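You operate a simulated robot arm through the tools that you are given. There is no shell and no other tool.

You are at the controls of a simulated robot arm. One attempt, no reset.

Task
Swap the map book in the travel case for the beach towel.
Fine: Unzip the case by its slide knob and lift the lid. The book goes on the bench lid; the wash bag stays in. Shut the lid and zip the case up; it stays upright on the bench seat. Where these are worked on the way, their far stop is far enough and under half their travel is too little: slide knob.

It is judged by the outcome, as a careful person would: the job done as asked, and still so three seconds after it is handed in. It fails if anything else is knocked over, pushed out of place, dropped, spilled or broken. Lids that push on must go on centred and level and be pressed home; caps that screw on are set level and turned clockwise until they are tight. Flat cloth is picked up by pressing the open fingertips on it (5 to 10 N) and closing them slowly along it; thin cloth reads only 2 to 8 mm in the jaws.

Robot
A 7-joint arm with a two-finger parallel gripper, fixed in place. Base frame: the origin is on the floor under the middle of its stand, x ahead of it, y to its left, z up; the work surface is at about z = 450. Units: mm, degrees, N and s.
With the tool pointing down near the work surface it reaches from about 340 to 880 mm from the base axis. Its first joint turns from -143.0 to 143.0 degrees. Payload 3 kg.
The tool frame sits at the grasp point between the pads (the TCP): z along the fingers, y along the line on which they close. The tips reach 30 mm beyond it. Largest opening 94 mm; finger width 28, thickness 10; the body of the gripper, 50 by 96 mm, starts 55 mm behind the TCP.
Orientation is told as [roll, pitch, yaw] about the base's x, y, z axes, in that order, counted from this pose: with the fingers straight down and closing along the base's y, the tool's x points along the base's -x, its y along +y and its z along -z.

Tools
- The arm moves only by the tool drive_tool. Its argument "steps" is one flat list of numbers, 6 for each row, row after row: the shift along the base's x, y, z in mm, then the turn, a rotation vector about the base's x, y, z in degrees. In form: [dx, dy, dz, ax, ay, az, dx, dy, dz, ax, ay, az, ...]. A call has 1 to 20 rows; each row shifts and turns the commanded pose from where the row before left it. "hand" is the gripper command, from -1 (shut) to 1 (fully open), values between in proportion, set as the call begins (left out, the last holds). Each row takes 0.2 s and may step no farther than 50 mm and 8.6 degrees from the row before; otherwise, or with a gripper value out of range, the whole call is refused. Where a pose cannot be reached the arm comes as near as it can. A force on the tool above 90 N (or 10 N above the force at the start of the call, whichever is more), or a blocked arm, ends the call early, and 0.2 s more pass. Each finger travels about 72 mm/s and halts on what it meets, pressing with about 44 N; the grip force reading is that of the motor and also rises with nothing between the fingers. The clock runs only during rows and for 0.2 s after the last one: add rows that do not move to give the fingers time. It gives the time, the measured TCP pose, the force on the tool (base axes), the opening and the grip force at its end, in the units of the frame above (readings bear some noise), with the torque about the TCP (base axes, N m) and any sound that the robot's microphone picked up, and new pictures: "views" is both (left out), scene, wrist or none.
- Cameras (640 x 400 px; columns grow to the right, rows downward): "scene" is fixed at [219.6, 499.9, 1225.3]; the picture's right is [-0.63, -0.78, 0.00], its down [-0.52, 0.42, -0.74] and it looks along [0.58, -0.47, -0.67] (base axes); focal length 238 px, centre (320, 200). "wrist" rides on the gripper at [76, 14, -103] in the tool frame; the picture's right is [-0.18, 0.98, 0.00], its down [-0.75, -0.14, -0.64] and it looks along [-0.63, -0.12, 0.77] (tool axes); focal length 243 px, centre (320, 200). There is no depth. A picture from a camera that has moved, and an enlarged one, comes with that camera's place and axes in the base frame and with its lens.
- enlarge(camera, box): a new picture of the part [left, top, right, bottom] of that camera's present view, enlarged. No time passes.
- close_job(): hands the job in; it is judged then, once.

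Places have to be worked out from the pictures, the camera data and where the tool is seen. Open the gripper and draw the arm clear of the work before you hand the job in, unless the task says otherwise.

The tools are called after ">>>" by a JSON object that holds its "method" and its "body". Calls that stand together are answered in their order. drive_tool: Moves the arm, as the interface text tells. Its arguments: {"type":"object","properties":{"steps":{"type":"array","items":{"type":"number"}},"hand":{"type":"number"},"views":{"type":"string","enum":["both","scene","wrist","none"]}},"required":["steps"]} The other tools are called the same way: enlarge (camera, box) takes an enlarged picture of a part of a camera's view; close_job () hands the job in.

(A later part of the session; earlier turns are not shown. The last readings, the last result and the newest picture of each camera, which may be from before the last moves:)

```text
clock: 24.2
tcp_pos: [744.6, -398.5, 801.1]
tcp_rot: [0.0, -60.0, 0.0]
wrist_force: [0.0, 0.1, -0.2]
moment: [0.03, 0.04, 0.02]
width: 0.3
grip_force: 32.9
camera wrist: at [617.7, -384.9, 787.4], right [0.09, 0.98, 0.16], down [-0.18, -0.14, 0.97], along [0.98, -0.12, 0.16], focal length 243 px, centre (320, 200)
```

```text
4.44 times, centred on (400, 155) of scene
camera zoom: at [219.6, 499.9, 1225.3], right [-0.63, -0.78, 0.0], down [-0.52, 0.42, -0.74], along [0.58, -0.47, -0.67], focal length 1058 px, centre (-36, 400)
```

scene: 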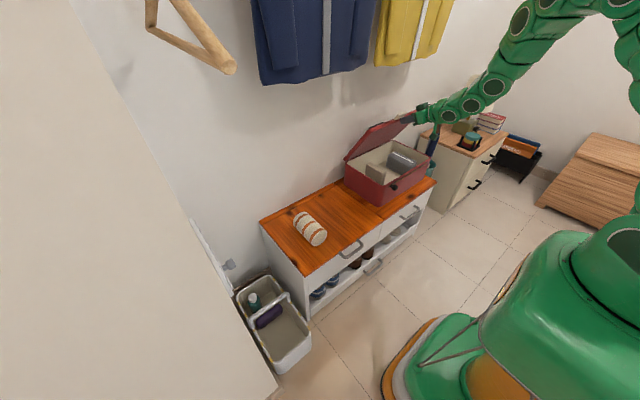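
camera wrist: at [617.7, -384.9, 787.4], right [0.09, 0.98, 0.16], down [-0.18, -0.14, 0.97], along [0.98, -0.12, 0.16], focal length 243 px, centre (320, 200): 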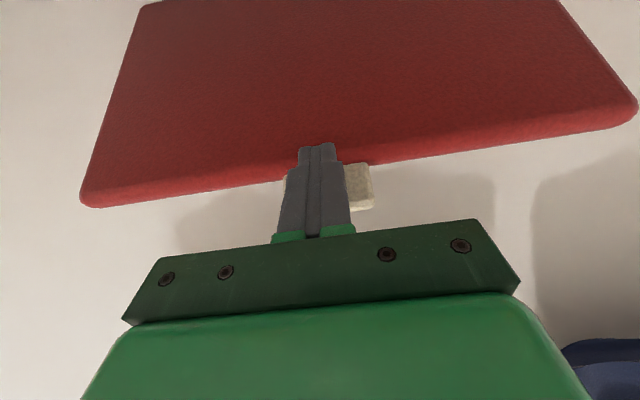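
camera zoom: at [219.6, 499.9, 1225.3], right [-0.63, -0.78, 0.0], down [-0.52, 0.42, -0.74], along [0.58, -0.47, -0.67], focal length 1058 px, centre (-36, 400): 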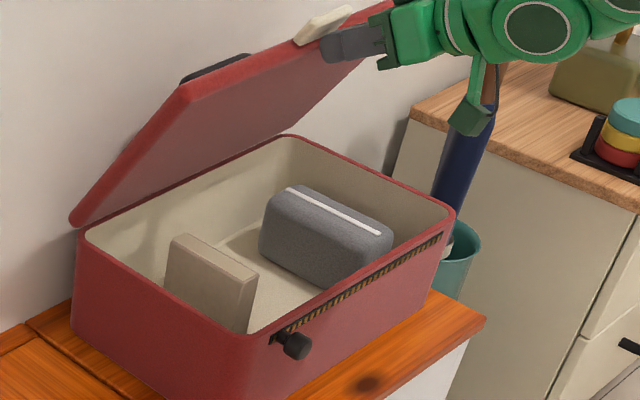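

Lid at ~60° with tiny contact force. Pushing on to ~70° and beyond until it meets its stop.

>>> {"method": "drive_tool", "body": {"steps": [10, 0, 5, 0, 0, 0, 10, 0, 5, 0, 0, 0, 10, 0, 4, 0, 0, 0, 10, 0, 3, 0, 0, 0], "hand": -1}}

>>> {"method": "enlarge", "body": {"camera": "scene", "box": [330, 90, 470, 200]}}

```text
clock: 25.2
tcp_pos: [783.8, -400.6, 819.8]
tcp_rot: [0.0, -60.0, -0.1]
wrist_force: [-9.5, -1.1, 21.1]
moment: [-0.06, -0.55, -0.09]
width: 0.3
grip_force: 33.0
camera wrist: at [658.1, -386.1, 805.1], right [0.09, 0.98, 0.16], down [-0.18, -0.14, 0.97], along [0.98, -0.12, 0.16], focal length 243 px, centre (320, 200)
```

scene: 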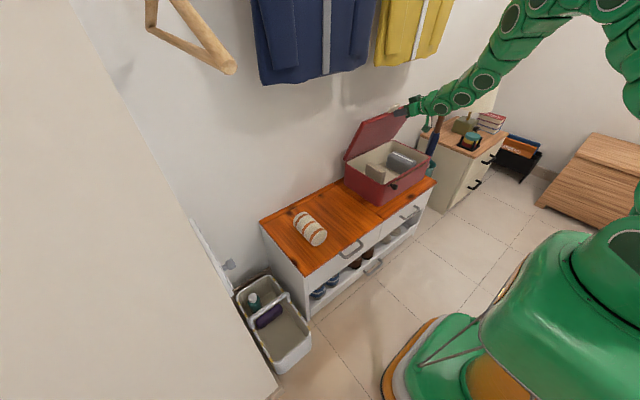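
wrist: 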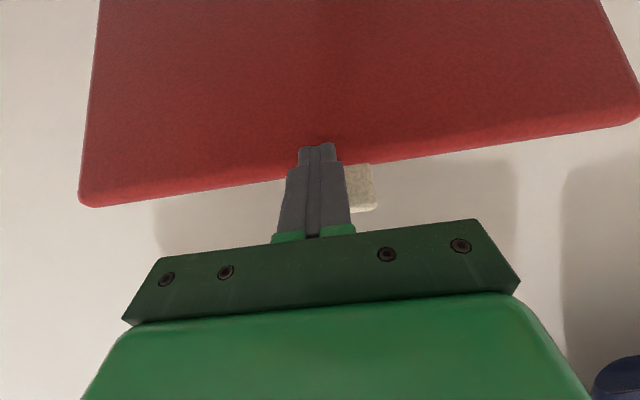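

```text
3.64 times, centred on (400, 145) of scene
camera zoom: at [219.6, 499.9, 1225.3], right [-0.63, -0.78, 0.0], down [-0.52, 0.42, -0.74], along [0.58, -0.47, -0.67], focal length 866 px, centre (29, 400)
```

zoom: 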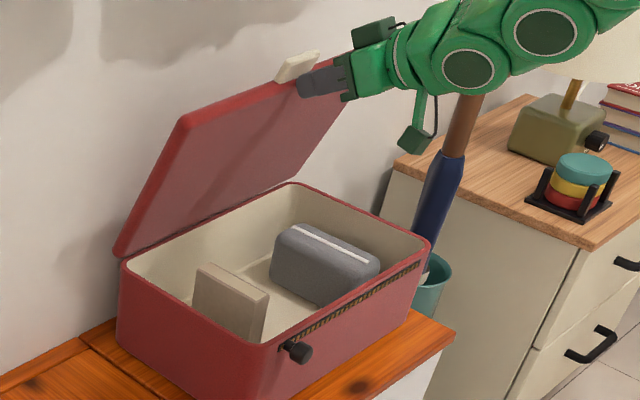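

A ~23 N reading appeared; checking whether it is steady by pausing in place.

>>> {"method": "drive_tool", "body": {"steps": [0, 0, 0, 0, 0, 0, 0, 0, 0, 0, 0, 0], "hand": -1, "views": "none"}}

```text
clock: 25.8
tcp_pos: [783.9, -399.4, 819.9]
tcp_rot: [-0.1, -60.1, 0.0]
wrist_force: [-9.9, -3.3, 25.5]
moment: [-0.11, -0.62, -0.15]
width: 0.0
grip_force: 33.5
```

The force is steady and directed radially along the lid toward its hinge; let me look closely at where the tip touches.

>>> {"method": "enlarge", "body": {"camera": "wrist", "box": [240, 110, 420, 240]}}

>>> {"method": "enlarge", "body": {"camera": "scene", "box": [370, 90, 430, 130]}}

```text
3.08 times, centred on (330, 175) of wrist
camera zoom: at [657.7, -386.0, 804.7], right [0.09, 0.98, 0.16], down [-0.18, -0.14, 0.97], along [0.98, -0.12, 0.16], focal length 746 px, centre (289, 277)
```

zoom: 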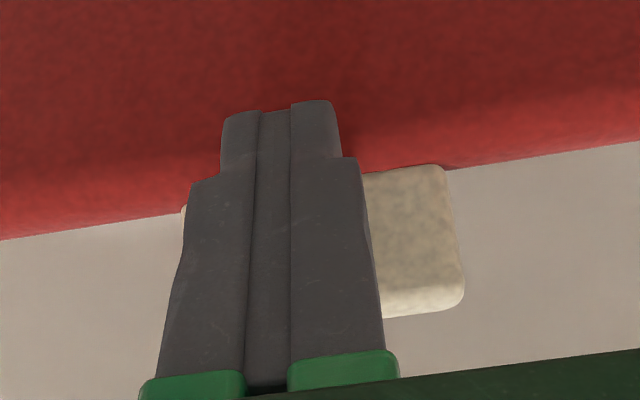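

```text
10.00 times, centred on (400, 110) of scene
camera zoom: at [219.6, 499.9, 1225.3], right [-0.63, -0.78, 0.0], down [-0.52, 0.42, -0.74], along [0.58, -0.47, -0.67], focal length 2380 px, centre (-480, 1100)
```

zoom: 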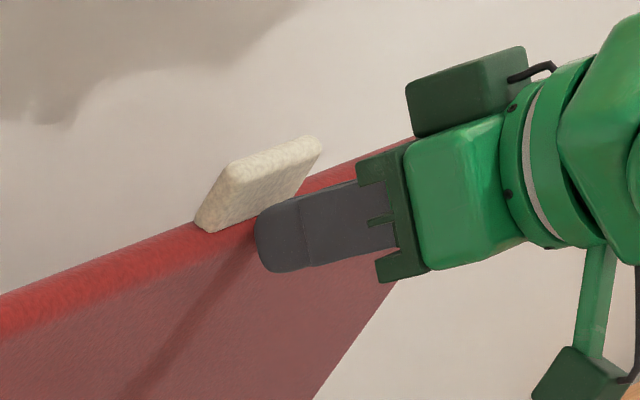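

The tip sits in the notch where the tab meets the lid edge; my arc is slightly too tight. I'll ease outward and continue opening along a corrected arc.

>>> {"method": "drive_tool", "body": {"steps": [-1, 0, 3, 0, 0, 0, 7, 0, 3.5, 0, 0, 0, 7, 0, 3, 0, 0, 0], "hand": -1, "views": "scene"}}

>>> {"method": "enlarge", "body": {"camera": "scene", "box": [330, 90, 470, 200]}}

```text
clock: 26.6
tcp_pos: [796.4, -399.7, 826.5]
tcp_rot: [0.0, -59.9, -0.1]
wrist_force: [-0.3, -0.3, -0.4]
moment: [0.01, 0.01, 0.03]
width: 0.1
grip_force: 33.2
```

scene: 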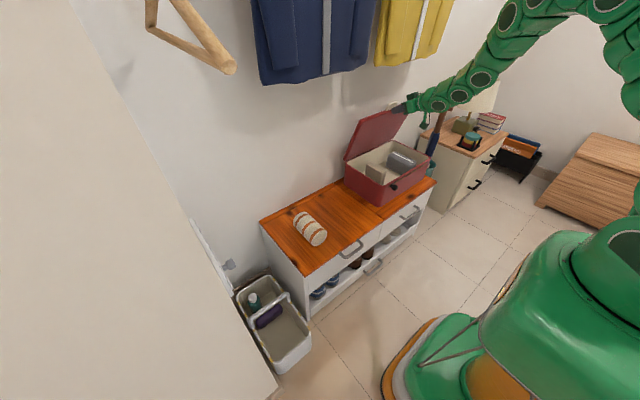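

```text
3.64 times, centred on (400, 145) of scene
camera zoom: at [219.6, 499.9, 1225.3], right [-0.63, -0.78, 0.0], down [-0.52, 0.42, -0.74], along [0.58, -0.47, -0.67], focal length 866 px, centre (29, 400)
```

zoom: 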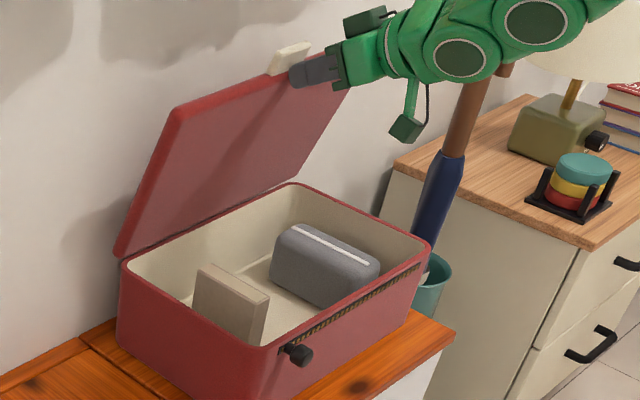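

Force is back to zero with the lid around 73°. Continuing a bit further.

>>> {"method": "drive_tool", "body": {"steps": [8, 0, 2.5, 0, 0, 0, 8, 0, 2, 0, 0, 0], "hand": -1, "views": "none"}}

>>> {"method": "drive_tool", "body": {"steps": [8, 0, 2, 0, 0, 0, 8, 0, 1, 0, 0, 0], "hand": -1, "views": "scene"}}

>>> {"method": "enlarge", "body": {"camera": "scene", "box": [330, 90, 470, 200]}}

```text
clock: 27.2
tcp_pos: [812.8, -398.7, 831.8]
tcp_rot: [0.1, -60.0, 0.0]
wrist_force: [-1.8, -0.3, 1.3]
moment: [-0.05, -0.02, -0.02]
width: 0.2
grip_force: 33.1
```

```text
clock: 27.8
tcp_pos: [829.6, -400.5, 836.3]
tcp_rot: [-0.2, -60.1, 0.1]
wrist_force: [-31.7, 0.0, 18.6]
moment: [0.05, -0.13, 0.06]
width: 0.0
grip_force: 32.7
```

scene: 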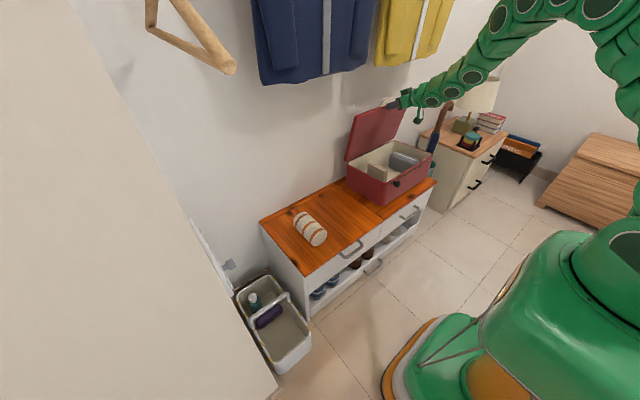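

```text
3.64 times, centred on (400, 145) of scene
camera zoom: at [219.6, 499.9, 1225.3], right [-0.63, -0.78, 0.0], down [-0.52, 0.42, -0.74], along [0.58, -0.47, -0.67], focal length 866 px, centre (29, 400)
```

zoom: 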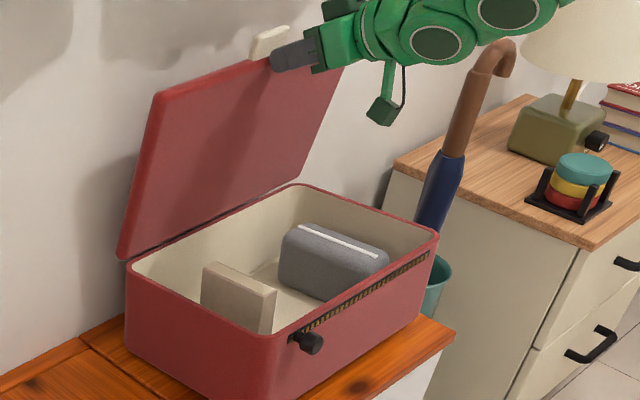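

The lid hit its stop and the case itself appears to have shifted slightly, so I'm stopping. Backing the finger off a little and checking whether the lid stays and how far the case moved.

>>> {"method": "drive_tool", "body": {"steps": [-6, 0, 0, 0, 0, 0, -6, 0, 0, 0, 0, 0, 0, 0, 0, 0, 0, 0], "hand": -1}}

>>> {"method": "enlarge", "body": {"camera": "scene", "box": [330, 90, 470, 200]}}

>>> {"method": "enlarge", "body": {"camera": "scene", "box": [330, 130, 450, 214]}}

```text
clock: 28.6
tcp_pos: [816.8, -398.3, 833.0]
tcp_rot: [0.1, -60.0, 0.0]
wrist_force: [-3.7, 4.2, 4.1]
moment: [0.0, -0.09, 0.06]
width: 0.1
grip_force: 33.1
camera wrist: at [691.6, -384.5, 819.6], right [0.09, 0.98, 0.16], down [-0.18, -0.14, 0.97], along [0.98, -0.12, 0.16], focal length 243 px, centre (320, 200)
```

scene: 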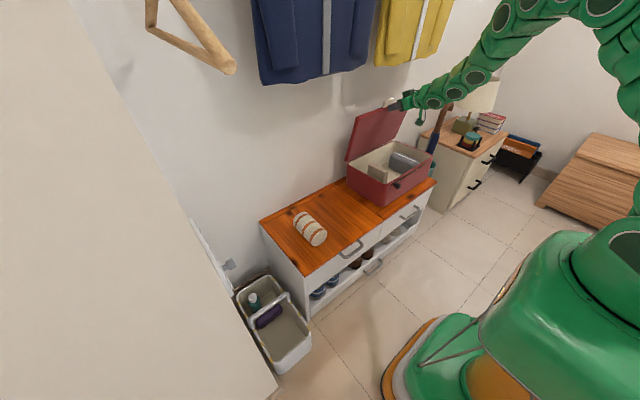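
wrist: 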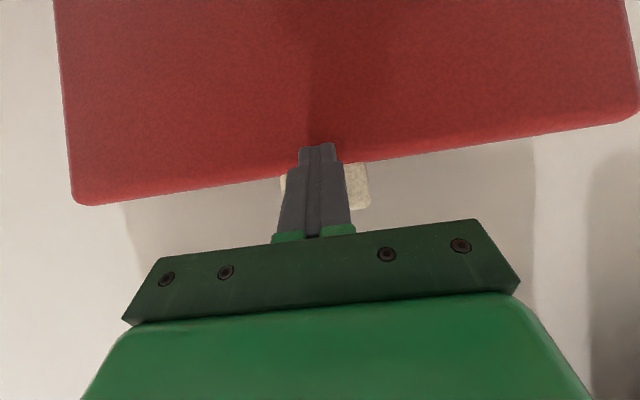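

```text
3.64 times, centred on (400, 145) of scene
camera zoom: at [219.6, 499.9, 1225.3], right [-0.63, -0.78, 0.0], down [-0.52, 0.42, -0.74], along [0.58, -0.47, -0.67], focal length 866 px, centre (29, 400)
```

zoom: 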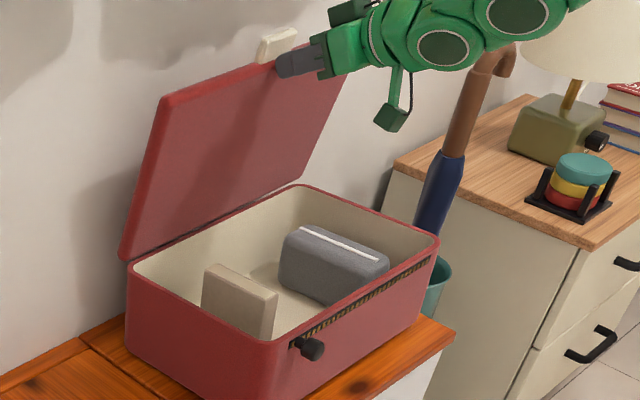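

```text
4.76 times, centred on (390, 172) of scene
camera zoom: at [219.6, 499.9, 1225.3], right [-0.63, -0.78, 0.0], down [-0.52, 0.42, -0.74], along [0.58, -0.47, -0.67], focal length 1133 px, centre (-13, 333)
```

zoom: 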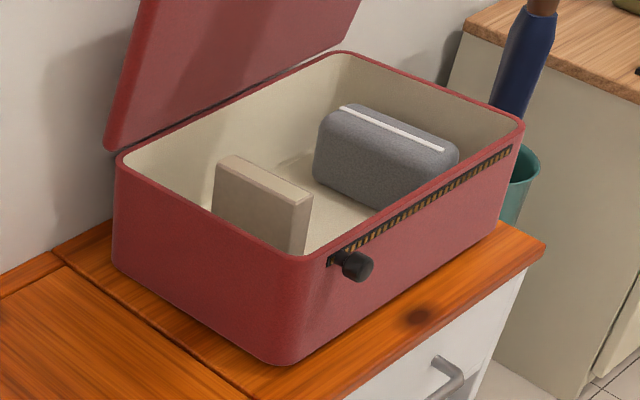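

The lid stop was around 78°, and the push rotated the case a few degrees on the bench. Now I'll retract a bit more to see whether the lid holds by itself.

>>> {"method": "drive_tool", "body": {"steps": [-5, 0, 0, 0, 0, 0, -5, 0, -1, 0, 0, 0, -5, 0, -2, 0, 0, 0, 0, 0, 0, 0, 0, 0], "hand": -1}}

>>> {"method": "enlarge", "body": {"camera": "scene", "box": [330, 90, 470, 200]}}

>>> {"method": "enlarge", "body": {"camera": "wrist", "box": [240, 110, 420, 240]}}

```text
clock: 29.6
tcp_pos: [801.4, -400.0, 833.7]
tcp_rot: [0.0, -60.0, 0.0]
wrist_force: [-4.5, 3.9, 5.8]
moment: [0.02, -0.13, 0.13]
width: 0.0
grip_force: 32.9
camera wrist: at [676.4, -386.0, 818.6], right [0.09, 0.98, 0.16], down [-0.18, -0.14, 0.97], along [0.98, -0.12, 0.16], focal length 243 px, centre (320, 200)
```

scene: 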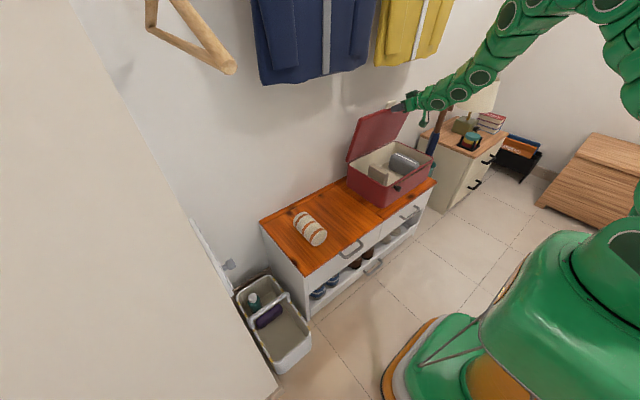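
wrist: 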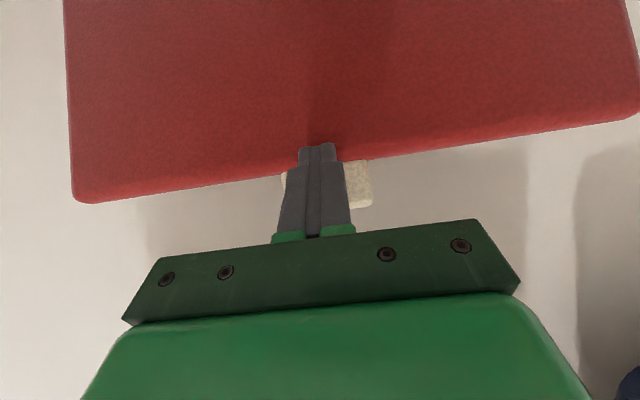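

```text
3.64 times, centred on (400, 145) of scene
camera zoom: at [219.6, 499.9, 1225.3], right [-0.63, -0.78, 0.0], down [-0.52, 0.42, -0.74], along [0.58, -0.47, -0.67], focal length 866 px, centre (29, 400)
```

zoom: 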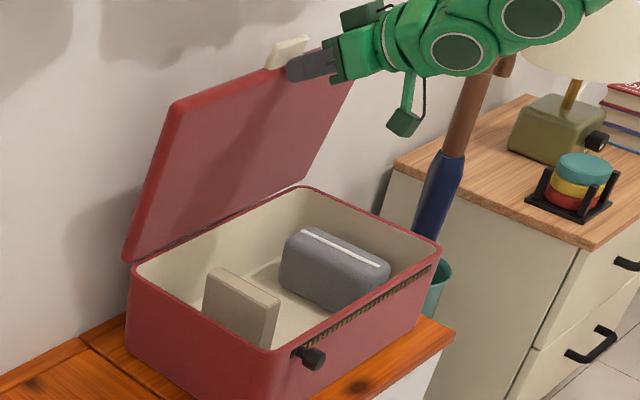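

```text
3.08 times, centred on (330, 175) of wrist
camera zoom: at [676.4, -386.0, 818.6], right [0.09, 0.98, 0.16], down [-0.18, -0.14, 0.97], along [0.98, -0.12, 0.16], focal length 746 px, centre (289, 277)
```

zoom: 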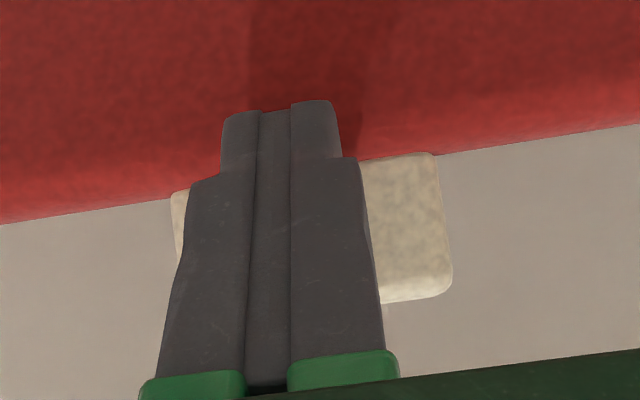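

The lid is following, but the fingertip is pressing on the lid edge (radial force), so it may be dragging it. I'll lift the tip radially off the edge first, then see if the lid stays.

>>> {"method": "drive_tool", "body": {"steps": [-2, 0, 5, 0, 0, 0, -2, 0, 5, 0, 0, 0, 0, 0, 0, 0, 0, 0], "hand": -1}}

>>> {"method": "enlarge", "body": {"camera": "wrist", "box": [240, 110, 420, 240]}}

>>> {"method": "enlarge", "body": {"camera": "scene", "box": [330, 90, 470, 200]}}

```text
clock: 30.4
tcp_pos: [798.5, -400.0, 842.4]
tcp_rot: [0.0, -60.0, 0.1]
wrist_force: [-2.8, 0.2, -2.9]
moment: [0.06, 0.05, 0.01]
width: 0.2
grip_force: 33.2
camera wrist: at [672.3, -385.3, 828.5], right [0.09, 0.98, 0.16], down [-0.18, -0.14, 0.97], along [0.98, -0.12, 0.16], focal length 243 px, centre (320, 200)
```

scene: 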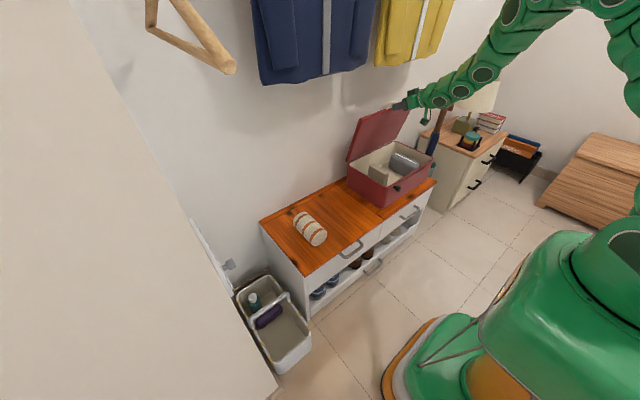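
wrist: 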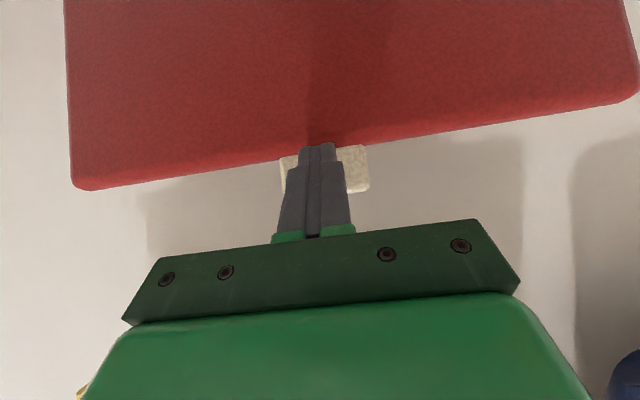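

```text
3.08 times, centred on (330, 175) of wrist
camera zoom: at [672.3, -385.3, 828.5], right [0.09, 0.98, 0.16], down [-0.18, -0.14, 0.97], along [0.98, -0.12, 0.16], focal length 746 px, centre (289, 277)
```

zoom: 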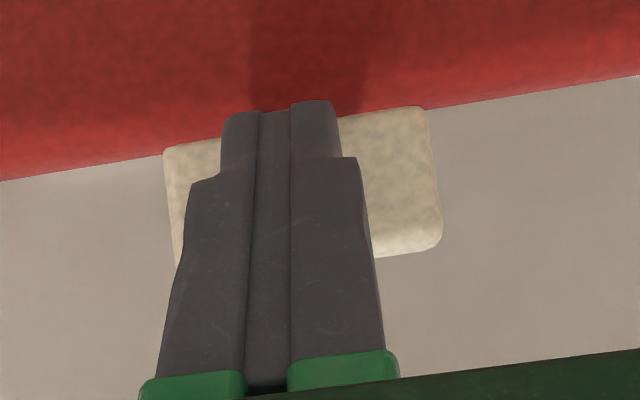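

```text
3.64 times, centred on (400, 145) of scene
camera zoom: at [219.6, 499.9, 1225.3], right [-0.63, -0.78, 0.0], down [-0.52, 0.42, -0.74], along [0.58, -0.47, -0.67], focal length 866 px, centre (29, 400)
```

zoom: 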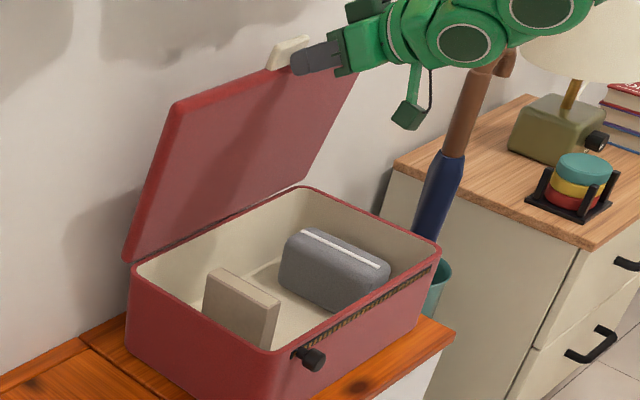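

Now the tip only rests on the tab underside. Retracting straight back a little to see if the lid stays.

>>> {"method": "drive_tool", "body": {"steps": [-4, 0, 1, 0, 0, 0, -4, 0, 1, 0, 0, 0, 0, 0, 0, 0, 0, 0], "hand": -1}}

>>> {"method": "enlarge", "body": {"camera": "wrist", "box": [240, 110, 420, 240]}}

>>> {"method": "enlarge", "body": {"camera": "scene", "box": [330, 90, 470, 200]}}

```text
clock: 31.2
tcp_pos: [790.5, -398.7, 843.6]
tcp_rot: [0.0, -60.0, -0.1]
wrist_force: [-0.1, -0.5, -0.1]
moment: [-0.03, -0.01, -0.02]
width: 0.0
grip_force: 33.2
camera wrist: at [664.0, -384.9, 830.5], right [0.09, 0.98, 0.16], down [-0.18, -0.14, 0.97], along [0.98, -0.12, 0.16], focal length 243 px, centre (320, 200)
```

scene: 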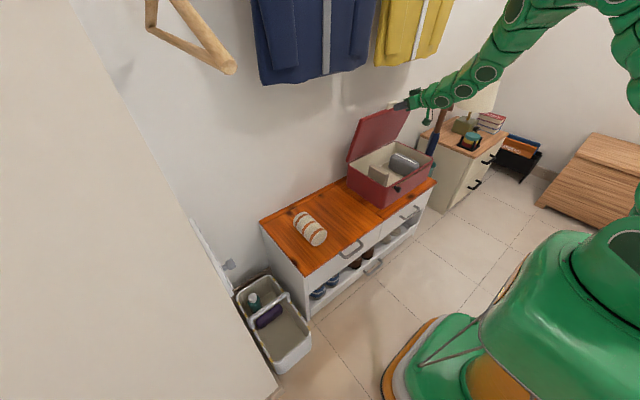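
wrist: 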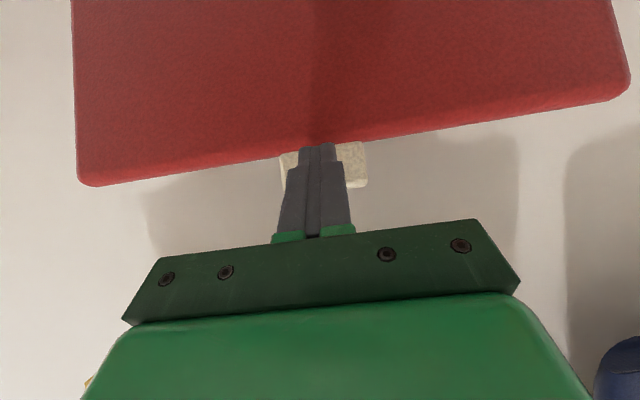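

```text
3.08 times, centred on (330, 175) of wrist
camera zoom: at [664.0, -384.9, 830.5], right [0.09, 0.98, 0.16], down [-0.18, -0.14, 0.97], along [0.98, -0.12, 0.16], focal length 746 px, centre (289, 277)
```

zoom: 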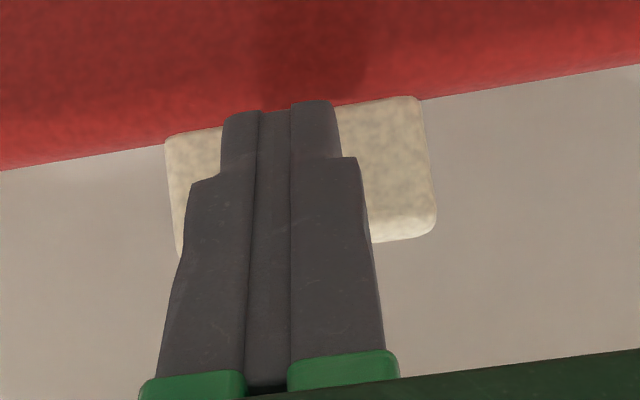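

```text
3.64 times, centred on (400, 145) of scene
camera zoom: at [219.6, 499.9, 1225.3], right [-0.63, -0.78, 0.0], down [-0.52, 0.42, -0.74], along [0.58, -0.47, -0.67], focal length 866 px, centre (29, 400)
```

zoom: 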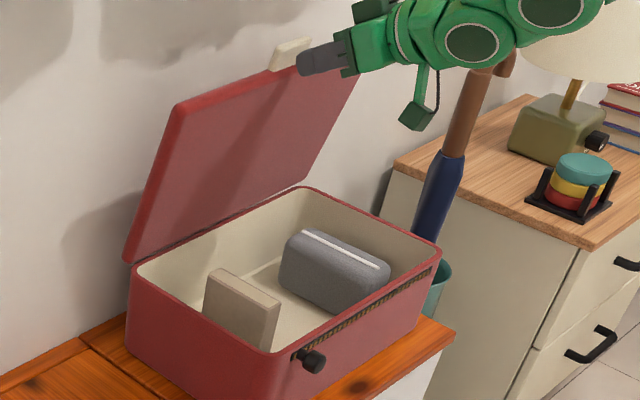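

The lid holds by itself now (~73°). Retracting and turning the tool back down to look into the case from above.

>>> {"method": "drive_tool", "body": {"steps": [-25, 0, 5, 0, 0, 0, -25, 10, 5, 0, 6, 0, -20, 10, 8, 0, 6, 0, -15, 10, 8, 0, 6, 0, -15, 10, 8, 0, 6, 0, -10, 10, 8, 0, 6, 0, -10, 10, 8, 0, 6, 0, -10, 10, 8, 0, 6, 0, -10, 10, 8, 0, 6, 0, -5, 10, 5, 0, 6, 0, -5, 10, 5, 0, 6, 0, 0, 0, 0, 0, 0, 0], "hand": -1}}

```text
clock: 33.8
tcp_pos: [638.3, -299.1, 919.0]
tcp_rot: [0.0, 0.1, -0.1]
wrist_force: [0.3, -0.5, -1.2]
moment: [0.02, 0.0, 0.01]
width: 0.0
grip_force: 32.4
camera wrist: at [563.9, -284.6, 1022.4], right [0.19, 0.98, 0.0], down [0.75, -0.14, 0.64], along [0.63, -0.12, -0.77], focal length 243 px, centre (320, 200)
```

scene: 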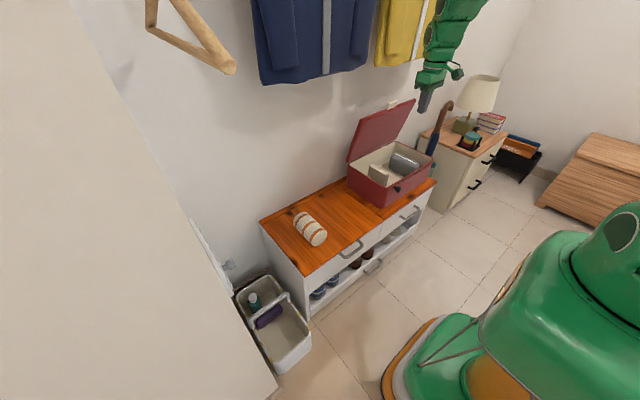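
wrist: 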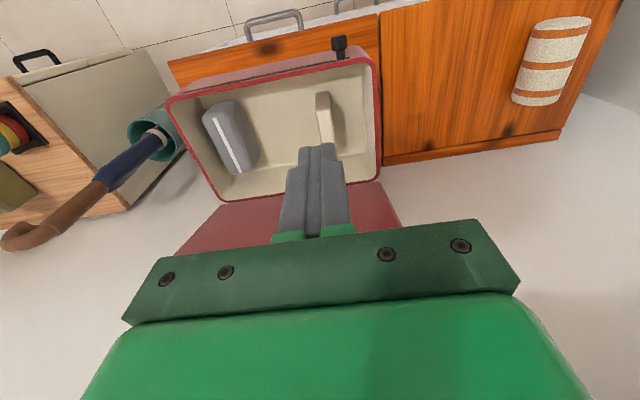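

>>> {"method": "enlarge", "body": {"camera": "wrist", "box": [160, 20, 420, 210]}}

>>> {"method": "enlarge", "body": {"camera": "scene", "box": [330, 90, 450, 214]}}

>>> {"method": "enlarge", "body": {"camera": "wrist", "box": [370, 0, 640, 180]}}

```text
2.11 times, centred on (290, 115) of wrist
camera zoom: at [563.9, -284.6, 1022.4], right [0.19, 0.98, 0.0], down [0.75, -0.14, 0.64], along [0.63, -0.12, -0.77], focal length 511 px, centre (383, 379)
```

zoom: 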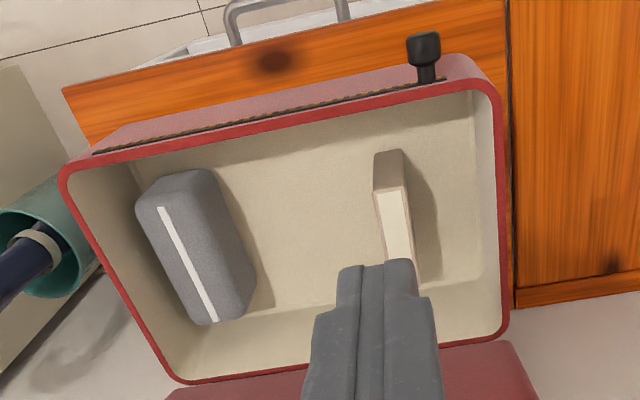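

```text
3.23 times, centred on (390, 152) of scene
camera zoom: at [219.6, 499.9, 1225.3], right [-0.63, -0.78, 0.0], down [-0.52, 0.42, -0.74], along [0.58, -0.47, -0.67], focal length 768 px, centre (94, 355)
```

zoom: 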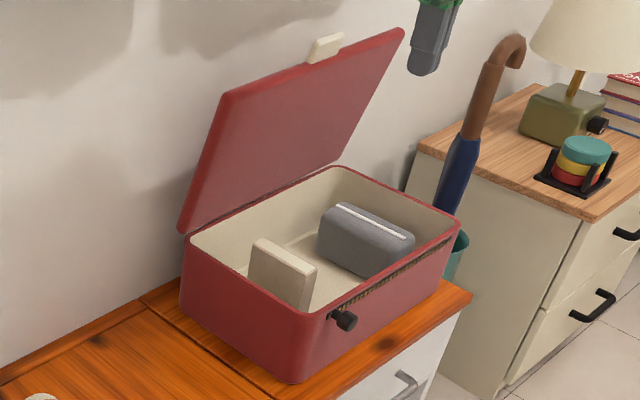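

```text
2.22 times, centred on (505, 90) of wrist
camera zoom: at [563.9, -284.6, 1022.4], right [0.19, 0.98, 0.0], down [0.75, -0.14, 0.64], along [0.63, -0.12, -0.77], focal length 539 px, centre (-91, 444)
```

zoom: 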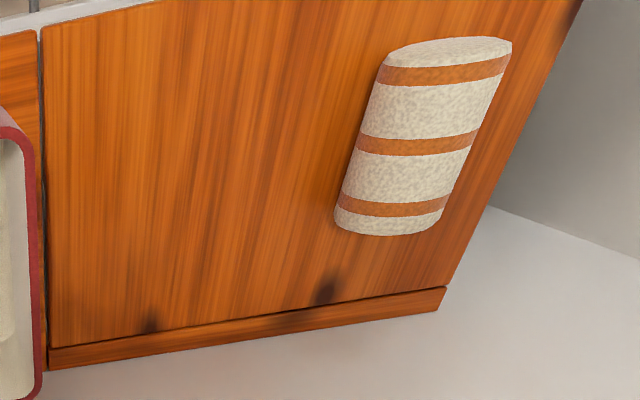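

The case seems to have slid about 10 mm toward the robot but is square and stable; the lid stays open. I'll open the gripper and move closer for a clear look at the book.

>>> {"method": "drive_tool", "body": {"steps": [-5, 10, -30, 0, 0, 0, -5, 10, -30, 0, 0, 0, -5, 10, -30, 0, 0, 0, -5, 5, -30, 0, 0, 0, 0, 0, 0, 0, 0, 0], "hand": 1, "views": "wrist"}}

>>> {"method": "enlarge", "body": {"camera": "wrist", "box": [230, 40, 420, 200]}}

```text
clock: 35.0
tcp_pos: [620.2, -265.6, 799.8]
tcp_rot: [0.0, -0.1, 0.0]
wrist_force: [-0.5, -0.5, 0.5]
moment: [0.01, 0.01, 0.01]
width: 94.3
grip_force: 0.0
camera wrist: at [544.9, -251.3, 902.4], right [0.18, 0.98, 0.0], down [0.75, -0.14, 0.64], along [0.63, -0.12, -0.77], focal length 243 px, centre (320, 200)
```

wrist: 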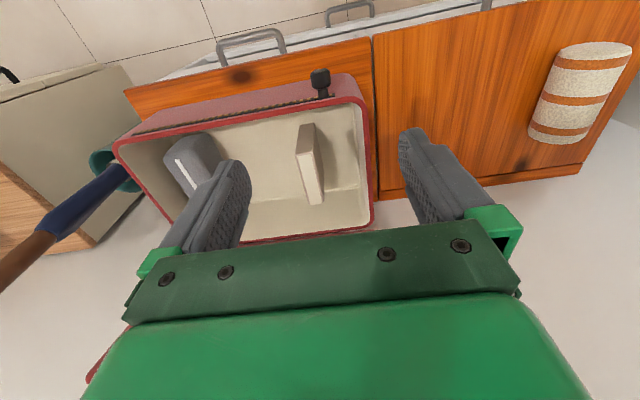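

```text
2.50 times, centred on (325, 120) of wrist
camera zoom: at [544.9, -251.3, 902.4], right [0.18, 0.98, 0.0], down [0.75, -0.14, 0.64], along [0.63, -0.12, -0.77], focal length 606 px, centre (308, 400)
```

zoom: 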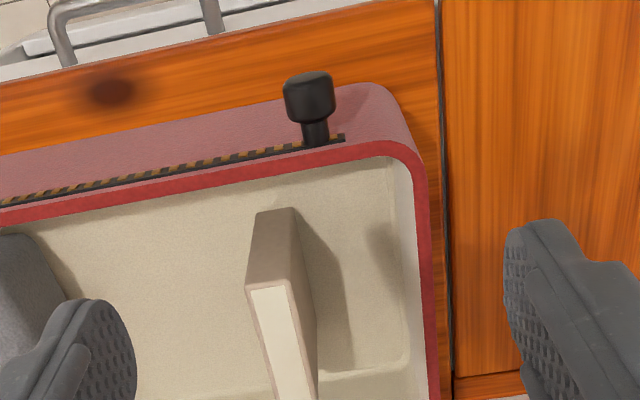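

The book stands at x≈718–818, y≈-321…-295, top z≈576. I'll go above it with a slight forward tilt (to keep clear of the lid) and verify alignment.

>>> {"method": "drive_tool", "body": {"steps": [23, -9, -24, 0, -3, 0, 23, -9, -24, 0, -3, 0, 23, -9, -24, 0, -3, 0, 23, -8, -24, 0, -3, 0, 23, -8, -24, 0, -3, 0, 0, 0, 0, 0, 0, 0], "hand": 1}}

>>> {"method": "enlarge", "body": {"camera": "wrist", "box": [200, 40, 460, 240]}}

>>> {"method": "enlarge", "body": {"camera": "scene", "box": [330, 90, 450, 214]}}

```text
clock: 36.4
tcp_pos: [738.0, -307.4, 681.8]
tcp_rot: [0.0, -15.0, 0.0]
wrist_force: [0.3, -0.6, 0.7]
moment: [0.02, 0.0, -0.03]
width: 94.1
grip_force: 0.1
camera wrist: at [638.4, -293.3, 761.3], right [0.18, 0.98, 0.05], down [0.56, -0.14, 0.82], along [0.81, -0.12, -0.58], focal length 243 px, centre (320, 200)
```

scene: 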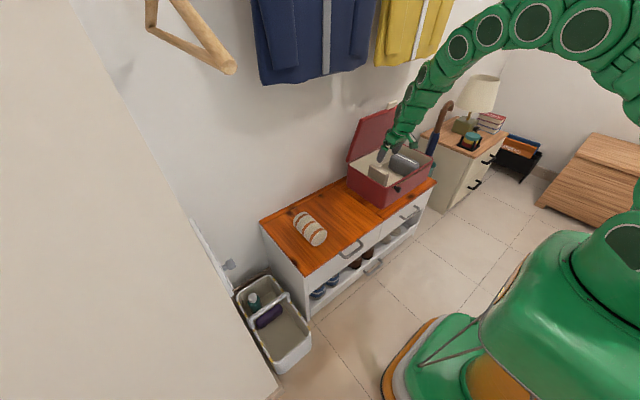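
wrist: 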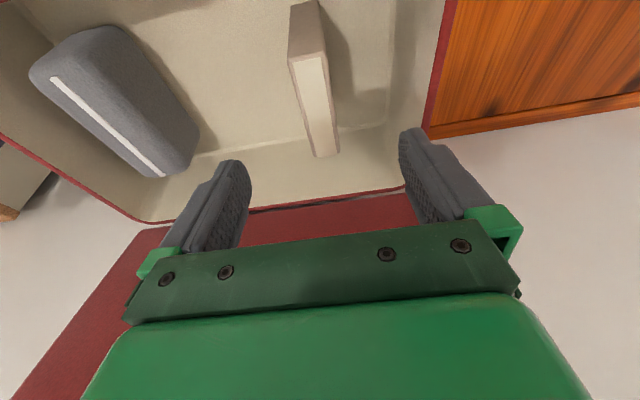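

```text
2.00 times, centred on (330, 140) of wrist
camera zoom: at [638.4, -293.3, 761.3], right [0.18, 0.98, 0.05], down [0.56, -0.14, 0.82], along [0.81, -0.12, -0.58], focal length 485 px, centre (300, 320)
```

zoom: 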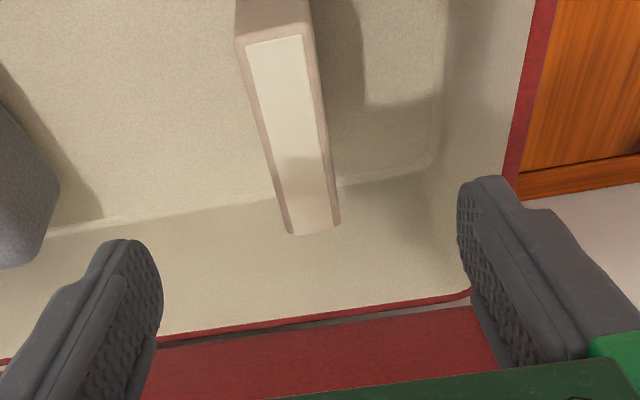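

```text
3.23 times, centred on (390, 152) of scene
camera zoom: at [219.6, 499.9, 1225.3], right [-0.63, -0.78, 0.0], down [-0.52, 0.42, -0.74], along [0.58, -0.47, -0.67], focal length 768 px, centre (94, 355)
```

zoom: 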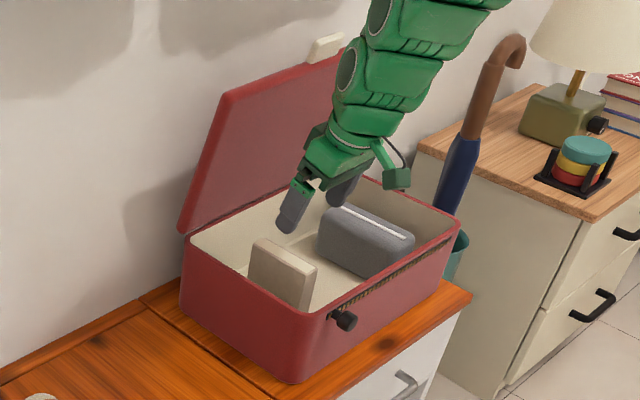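

Book confirmed at y≈-309 centre, x 720–817, well centred between the open fingers. Descending to grasp.

>>> {"method": "drive_tool", "body": {"steps": [5, -0.4, -25, 0, 0, 0, 5, -0.4, -25, 0, 0, 0, 5, -0.4, -25, 0, 0, 0, 5, -0.3, -20, 0, 0, 0, 3, 0, -15, 0, 0, 0, 0, 0, 0, 0, 0, 0], "hand": 1, "views": "wrist"}}

```text
clock: 37.8
tcp_pos: [759.0, -308.2, 570.4]
tcp_rot: [0.0, -15.0, 0.0]
wrist_force: [0.3, -0.1, 0.4]
moment: [-0.01, 0.01, 0.0]
width: 94.1
grip_force: 0.0
camera wrist: at [659.2, -294.0, 649.6], right [0.18, 0.98, 0.05], down [0.56, -0.14, 0.81], along [0.81, -0.12, -0.58], focal length 243 px, centre (320, 200)
```

wrist: 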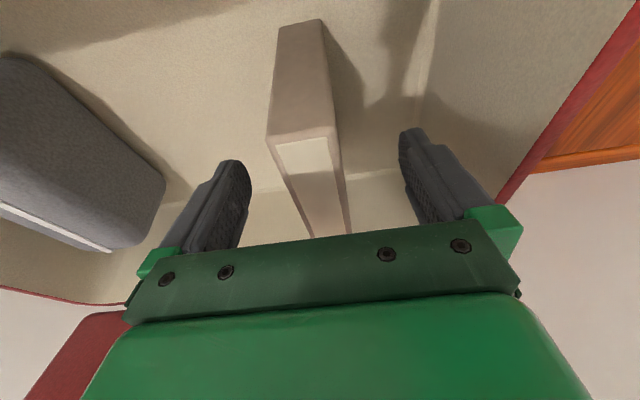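

Book is centred between the fingers, no contact. Closing on the book.

>>> {"method": "drive_tool", "body": {"steps": [0, 0, 0, 0, 0, 0, 0, 0, 0, 0, 0, 0, 0, 0, 0, 0, 0, 0, 0, 0, 0, 0, 0, 0, 0, 0, 0, 0, 0, 0], "hand": -1, "views": "wrist"}}

```text
clock: 39.0
tcp_pos: [759.4, -308.6, 571.4]
tcp_rot: [0.0, -14.9, 0.0]
wrist_force: [-0.8, 0.3, 0.2]
moment: [-0.02, 0.04, 0.02]
width: 33.8
grip_force: 44.1
camera wrist: at [659.3, -294.1, 649.9], right [0.18, 0.98, 0.05], down [0.56, -0.14, 0.81], along [0.81, -0.12, -0.58], focal length 243 px, centre (320, 200)
```

wrist: 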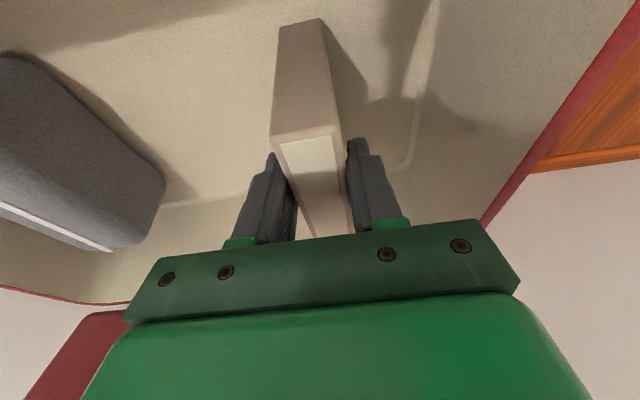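

Gripped at 33.8 mm. Lifting the book straight up with a slight move away from the lid.

>>> {"method": "drive_tool", "body": {"steps": [0, 0, 10, 0, 0, 0, -4, 0, 20, 0, 0, 0, -4, 0, 20, 0, 0, 0, -4, 0, 20, 0, 0, 0, -4, 0, 25, 0, 0, 0, -4, 0, 25, 0, 0, 0, -5, 0, 25, 0, 0, 0, -5, 0, 25, 0, 0, 0, 0, 0, 0, 0, 0, 0], "hand": -1}}

>>> {"method": "enlarge", "body": {"camera": "scene", "box": [330, 90, 450, 214]}}

```text
clock: 41.0
tcp_pos: [728.4, -308.7, 739.1]
tcp_rot: [0.1, -14.9, -0.1]
wrist_force: [0.0, 0.6, -2.5]
moment: [-0.04, 0.03, 0.01]
width: 33.8
grip_force: 43.9
camera wrist: at [629.1, -294.0, 819.8], right [0.18, 0.98, 0.05], down [0.56, -0.14, 0.81], along [0.81, -0.12, -0.58], focal length 243 px, centre (320, 200)
```

scene: 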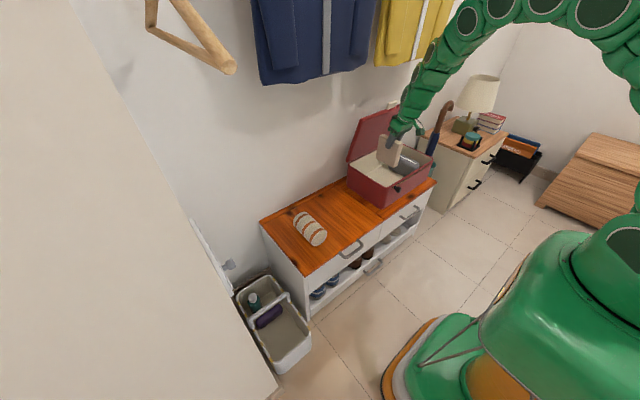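
wrist: 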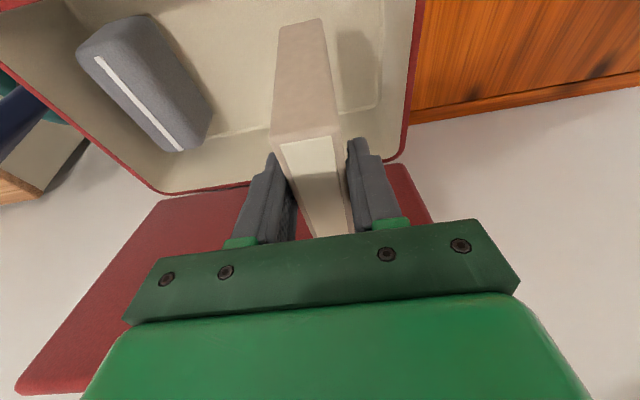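

```text
3.23 times, centred on (390, 152) of scene
camera zoom: at [219.6, 499.9, 1225.3], right [-0.63, -0.78, 0.0], down [-0.52, 0.42, -0.74], along [0.58, -0.47, -0.67], focal length 768 px, centre (94, 355)
```

zoom: 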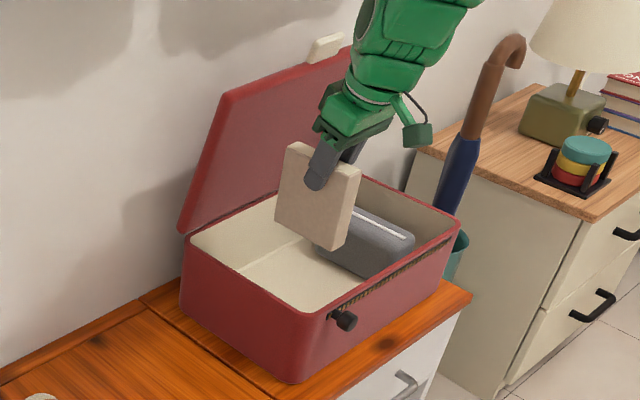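

Book is held clear above the rim (bottom ≈626). Carrying it over to the bench lid area at y≈-75, then descending most of the way.

>>> {"method": "drive_tool", "body": {"steps": [0, 25, 0, 0, 0, 0, 0, 40, 0, 0, 0, 0, 0, 40, 0, 0, 0, 0, 0, 40, 0, 0, 0, 0, 0, 40, 0, 0, 0, 0, 0, 33, 0, 0, 0, 0, 0, 15, 0, 0, 0, 0, 0, 0, -30, 0, 0, 0, 0, 0, -30, 0, 0, 0, 0, 0, -30, 0, 0, 0, 0, 0, -30, 0, 0, 0, 0, 0, -20, 0, 0, 0, 0, 0, 0, 0, 0, 0], "hand": -1}}

>>> {"method": "enlarge", "body": {"camera": "scene", "box": [270, 110, 430, 270]}}

```text
clock: 43.8
tcp_pos: [729.0, -75.7, 598.3]
tcp_rot: [0.0, -14.9, -0.1]
wrist_force: [0.5, -0.4, -1.5]
moment: [0.04, 0.05, -0.05]
width: 33.9
grip_force: 43.2
camera wrist: at [629.5, -60.9, 678.8], right [0.18, 0.98, 0.05], down [0.56, -0.14, 0.81], along [0.81, -0.12, -0.58], focal length 243 px, centre (320, 200)
```

scene: 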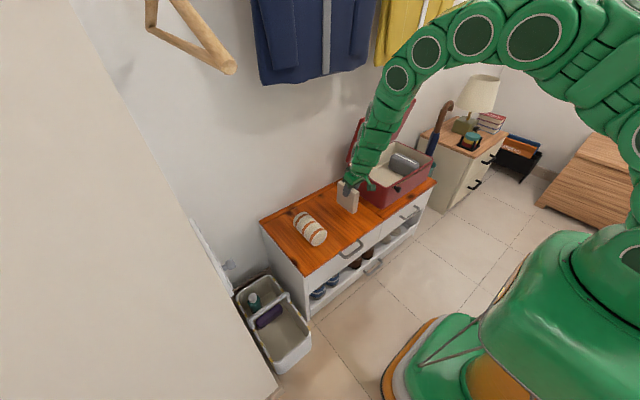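
wrist: 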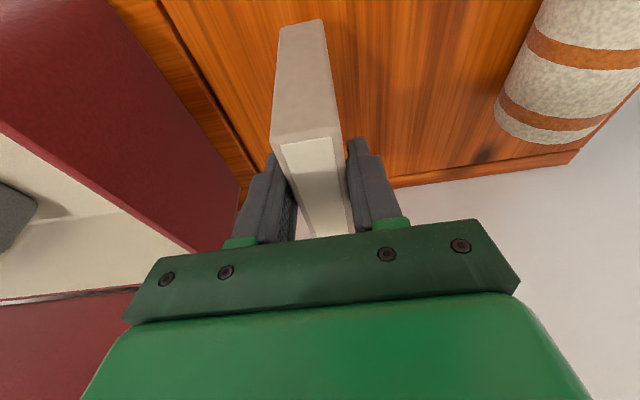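

```text
2.50 times, centred on (350, 190) of scene
camera zoom: at [219.6, 499.9, 1225.3], right [-0.63, -0.78, 0.0], down [-0.52, 0.42, -0.74], along [0.58, -0.47, -0.67], focal length 595 px, centre (245, 225)
```

zoom: 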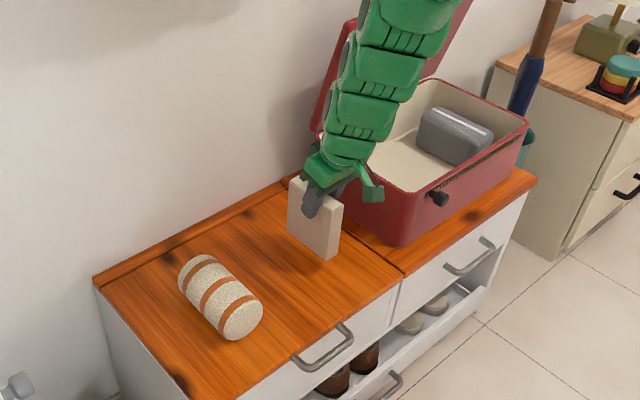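

Book is over the bench lid, clear of the case and towel. Lowering further, then inching to contact.

>>> {"method": "drive_tool", "body": {"steps": [0, 0, -12, 0, 0, 0, 0, 0, -10, 0, 0, 0, 0, 0, -4, 0, 0, 0], "hand": -1, "views": "none"}}

>>> {"method": "drive_tool", "body": {"steps": [0, 0, -3, 0, 0, 0], "hand": -1, "views": "none"}}

>>> {"method": "drive_tool", "body": {"steps": [0, 0, -3, 0, 0, 0], "hand": -1, "views": "scene"}}

>>> {"method": "enlarge", "body": {"camera": "scene", "box": [310, 150, 390, 220]}}

```text
clock: 44.6
tcp_pos: [728.9, -75.8, 573.6]
tcp_rot: [0.1, -15.0, 0.1]
wrist_force: [0.5, -0.1, -1.8]
moment: [0.0, 0.05, -0.01]
width: 34.1
grip_force: 43.9
```

```text
clock: 45.0
tcp_pos: [728.6, -75.7, 570.4]
tcp_rot: [0.1, -15.0, 0.1]
wrist_force: [0.0, -0.5, -2.2]
moment: [-0.02, 0.04, 0.02]
width: 34.2
grip_force: 43.7
```

```text
clock: 45.4
tcp_pos: [728.6, -74.6, 568.1]
tcp_rot: [-0.1, -15.0, 0.0]
wrist_force: [0.3, 0.3, -1.4]
moment: [0.07, 0.02, 0.02]
width: 33.7
grip_force: 44.2
```

scene: 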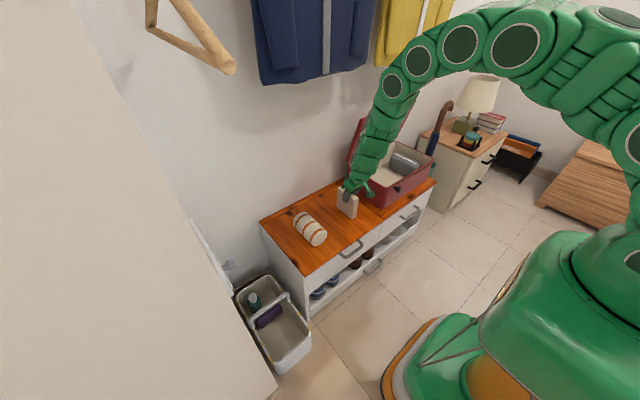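

```text
5.71 times, centred on (350, 185) of scene
camera zoom: at [219.6, 499.9, 1225.3], right [-0.63, -0.78, 0.0], down [-0.52, 0.42, -0.74], along [0.58, -0.47, -0.67], focal length 1360 px, centre (149, 286)
```

zoom: 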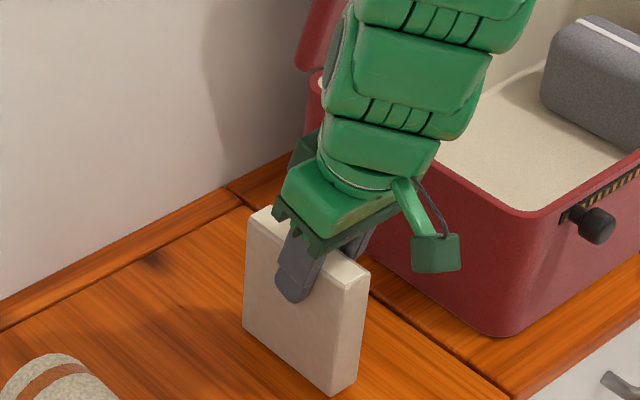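

Nearly touching; stepping down in 2–3 mm increments to feel the bench.

>>> {"method": "drive_tool", "body": {"steps": [0, 0, -3, 0, 0, 0], "hand": -1, "views": "none"}}

>>> {"method": "drive_tool", "body": {"steps": [0, 0, -2, 0, 0, 0], "hand": -1, "views": "none"}}

>>> {"method": "drive_tool", "body": {"steps": [0, 0, -2, 0, 0, 0], "hand": -1, "views": "none"}}

```text
clock: 45.8
tcp_pos: [729.1, -74.8, 564.9]
tcp_rot: [0.0, -15.0, 0.1]
wrist_force: [-0.5, -0.2, -1.4]
moment: [0.01, 0.03, 0.03]
width: 33.9
grip_force: 44.2
```

```text
clock: 46.2
tcp_pos: [728.2, -76.4, 564.2]
tcp_rot: [0.0, -15.0, -0.1]
wrist_force: [-0.5, -0.7, -1.4]
moment: [0.01, 0.06, -0.01]
width: 33.9
grip_force: 43.4
```

```text
clock: 46.6
tcp_pos: [729.2, -74.9, 562.4]
tcp_rot: [0.0, -15.0, 0.0]
wrist_force: [-5.5, -0.1, 12.6]
moment: [0.15, 0.41, -0.01]
width: 33.9
grip_force: 44.4
```

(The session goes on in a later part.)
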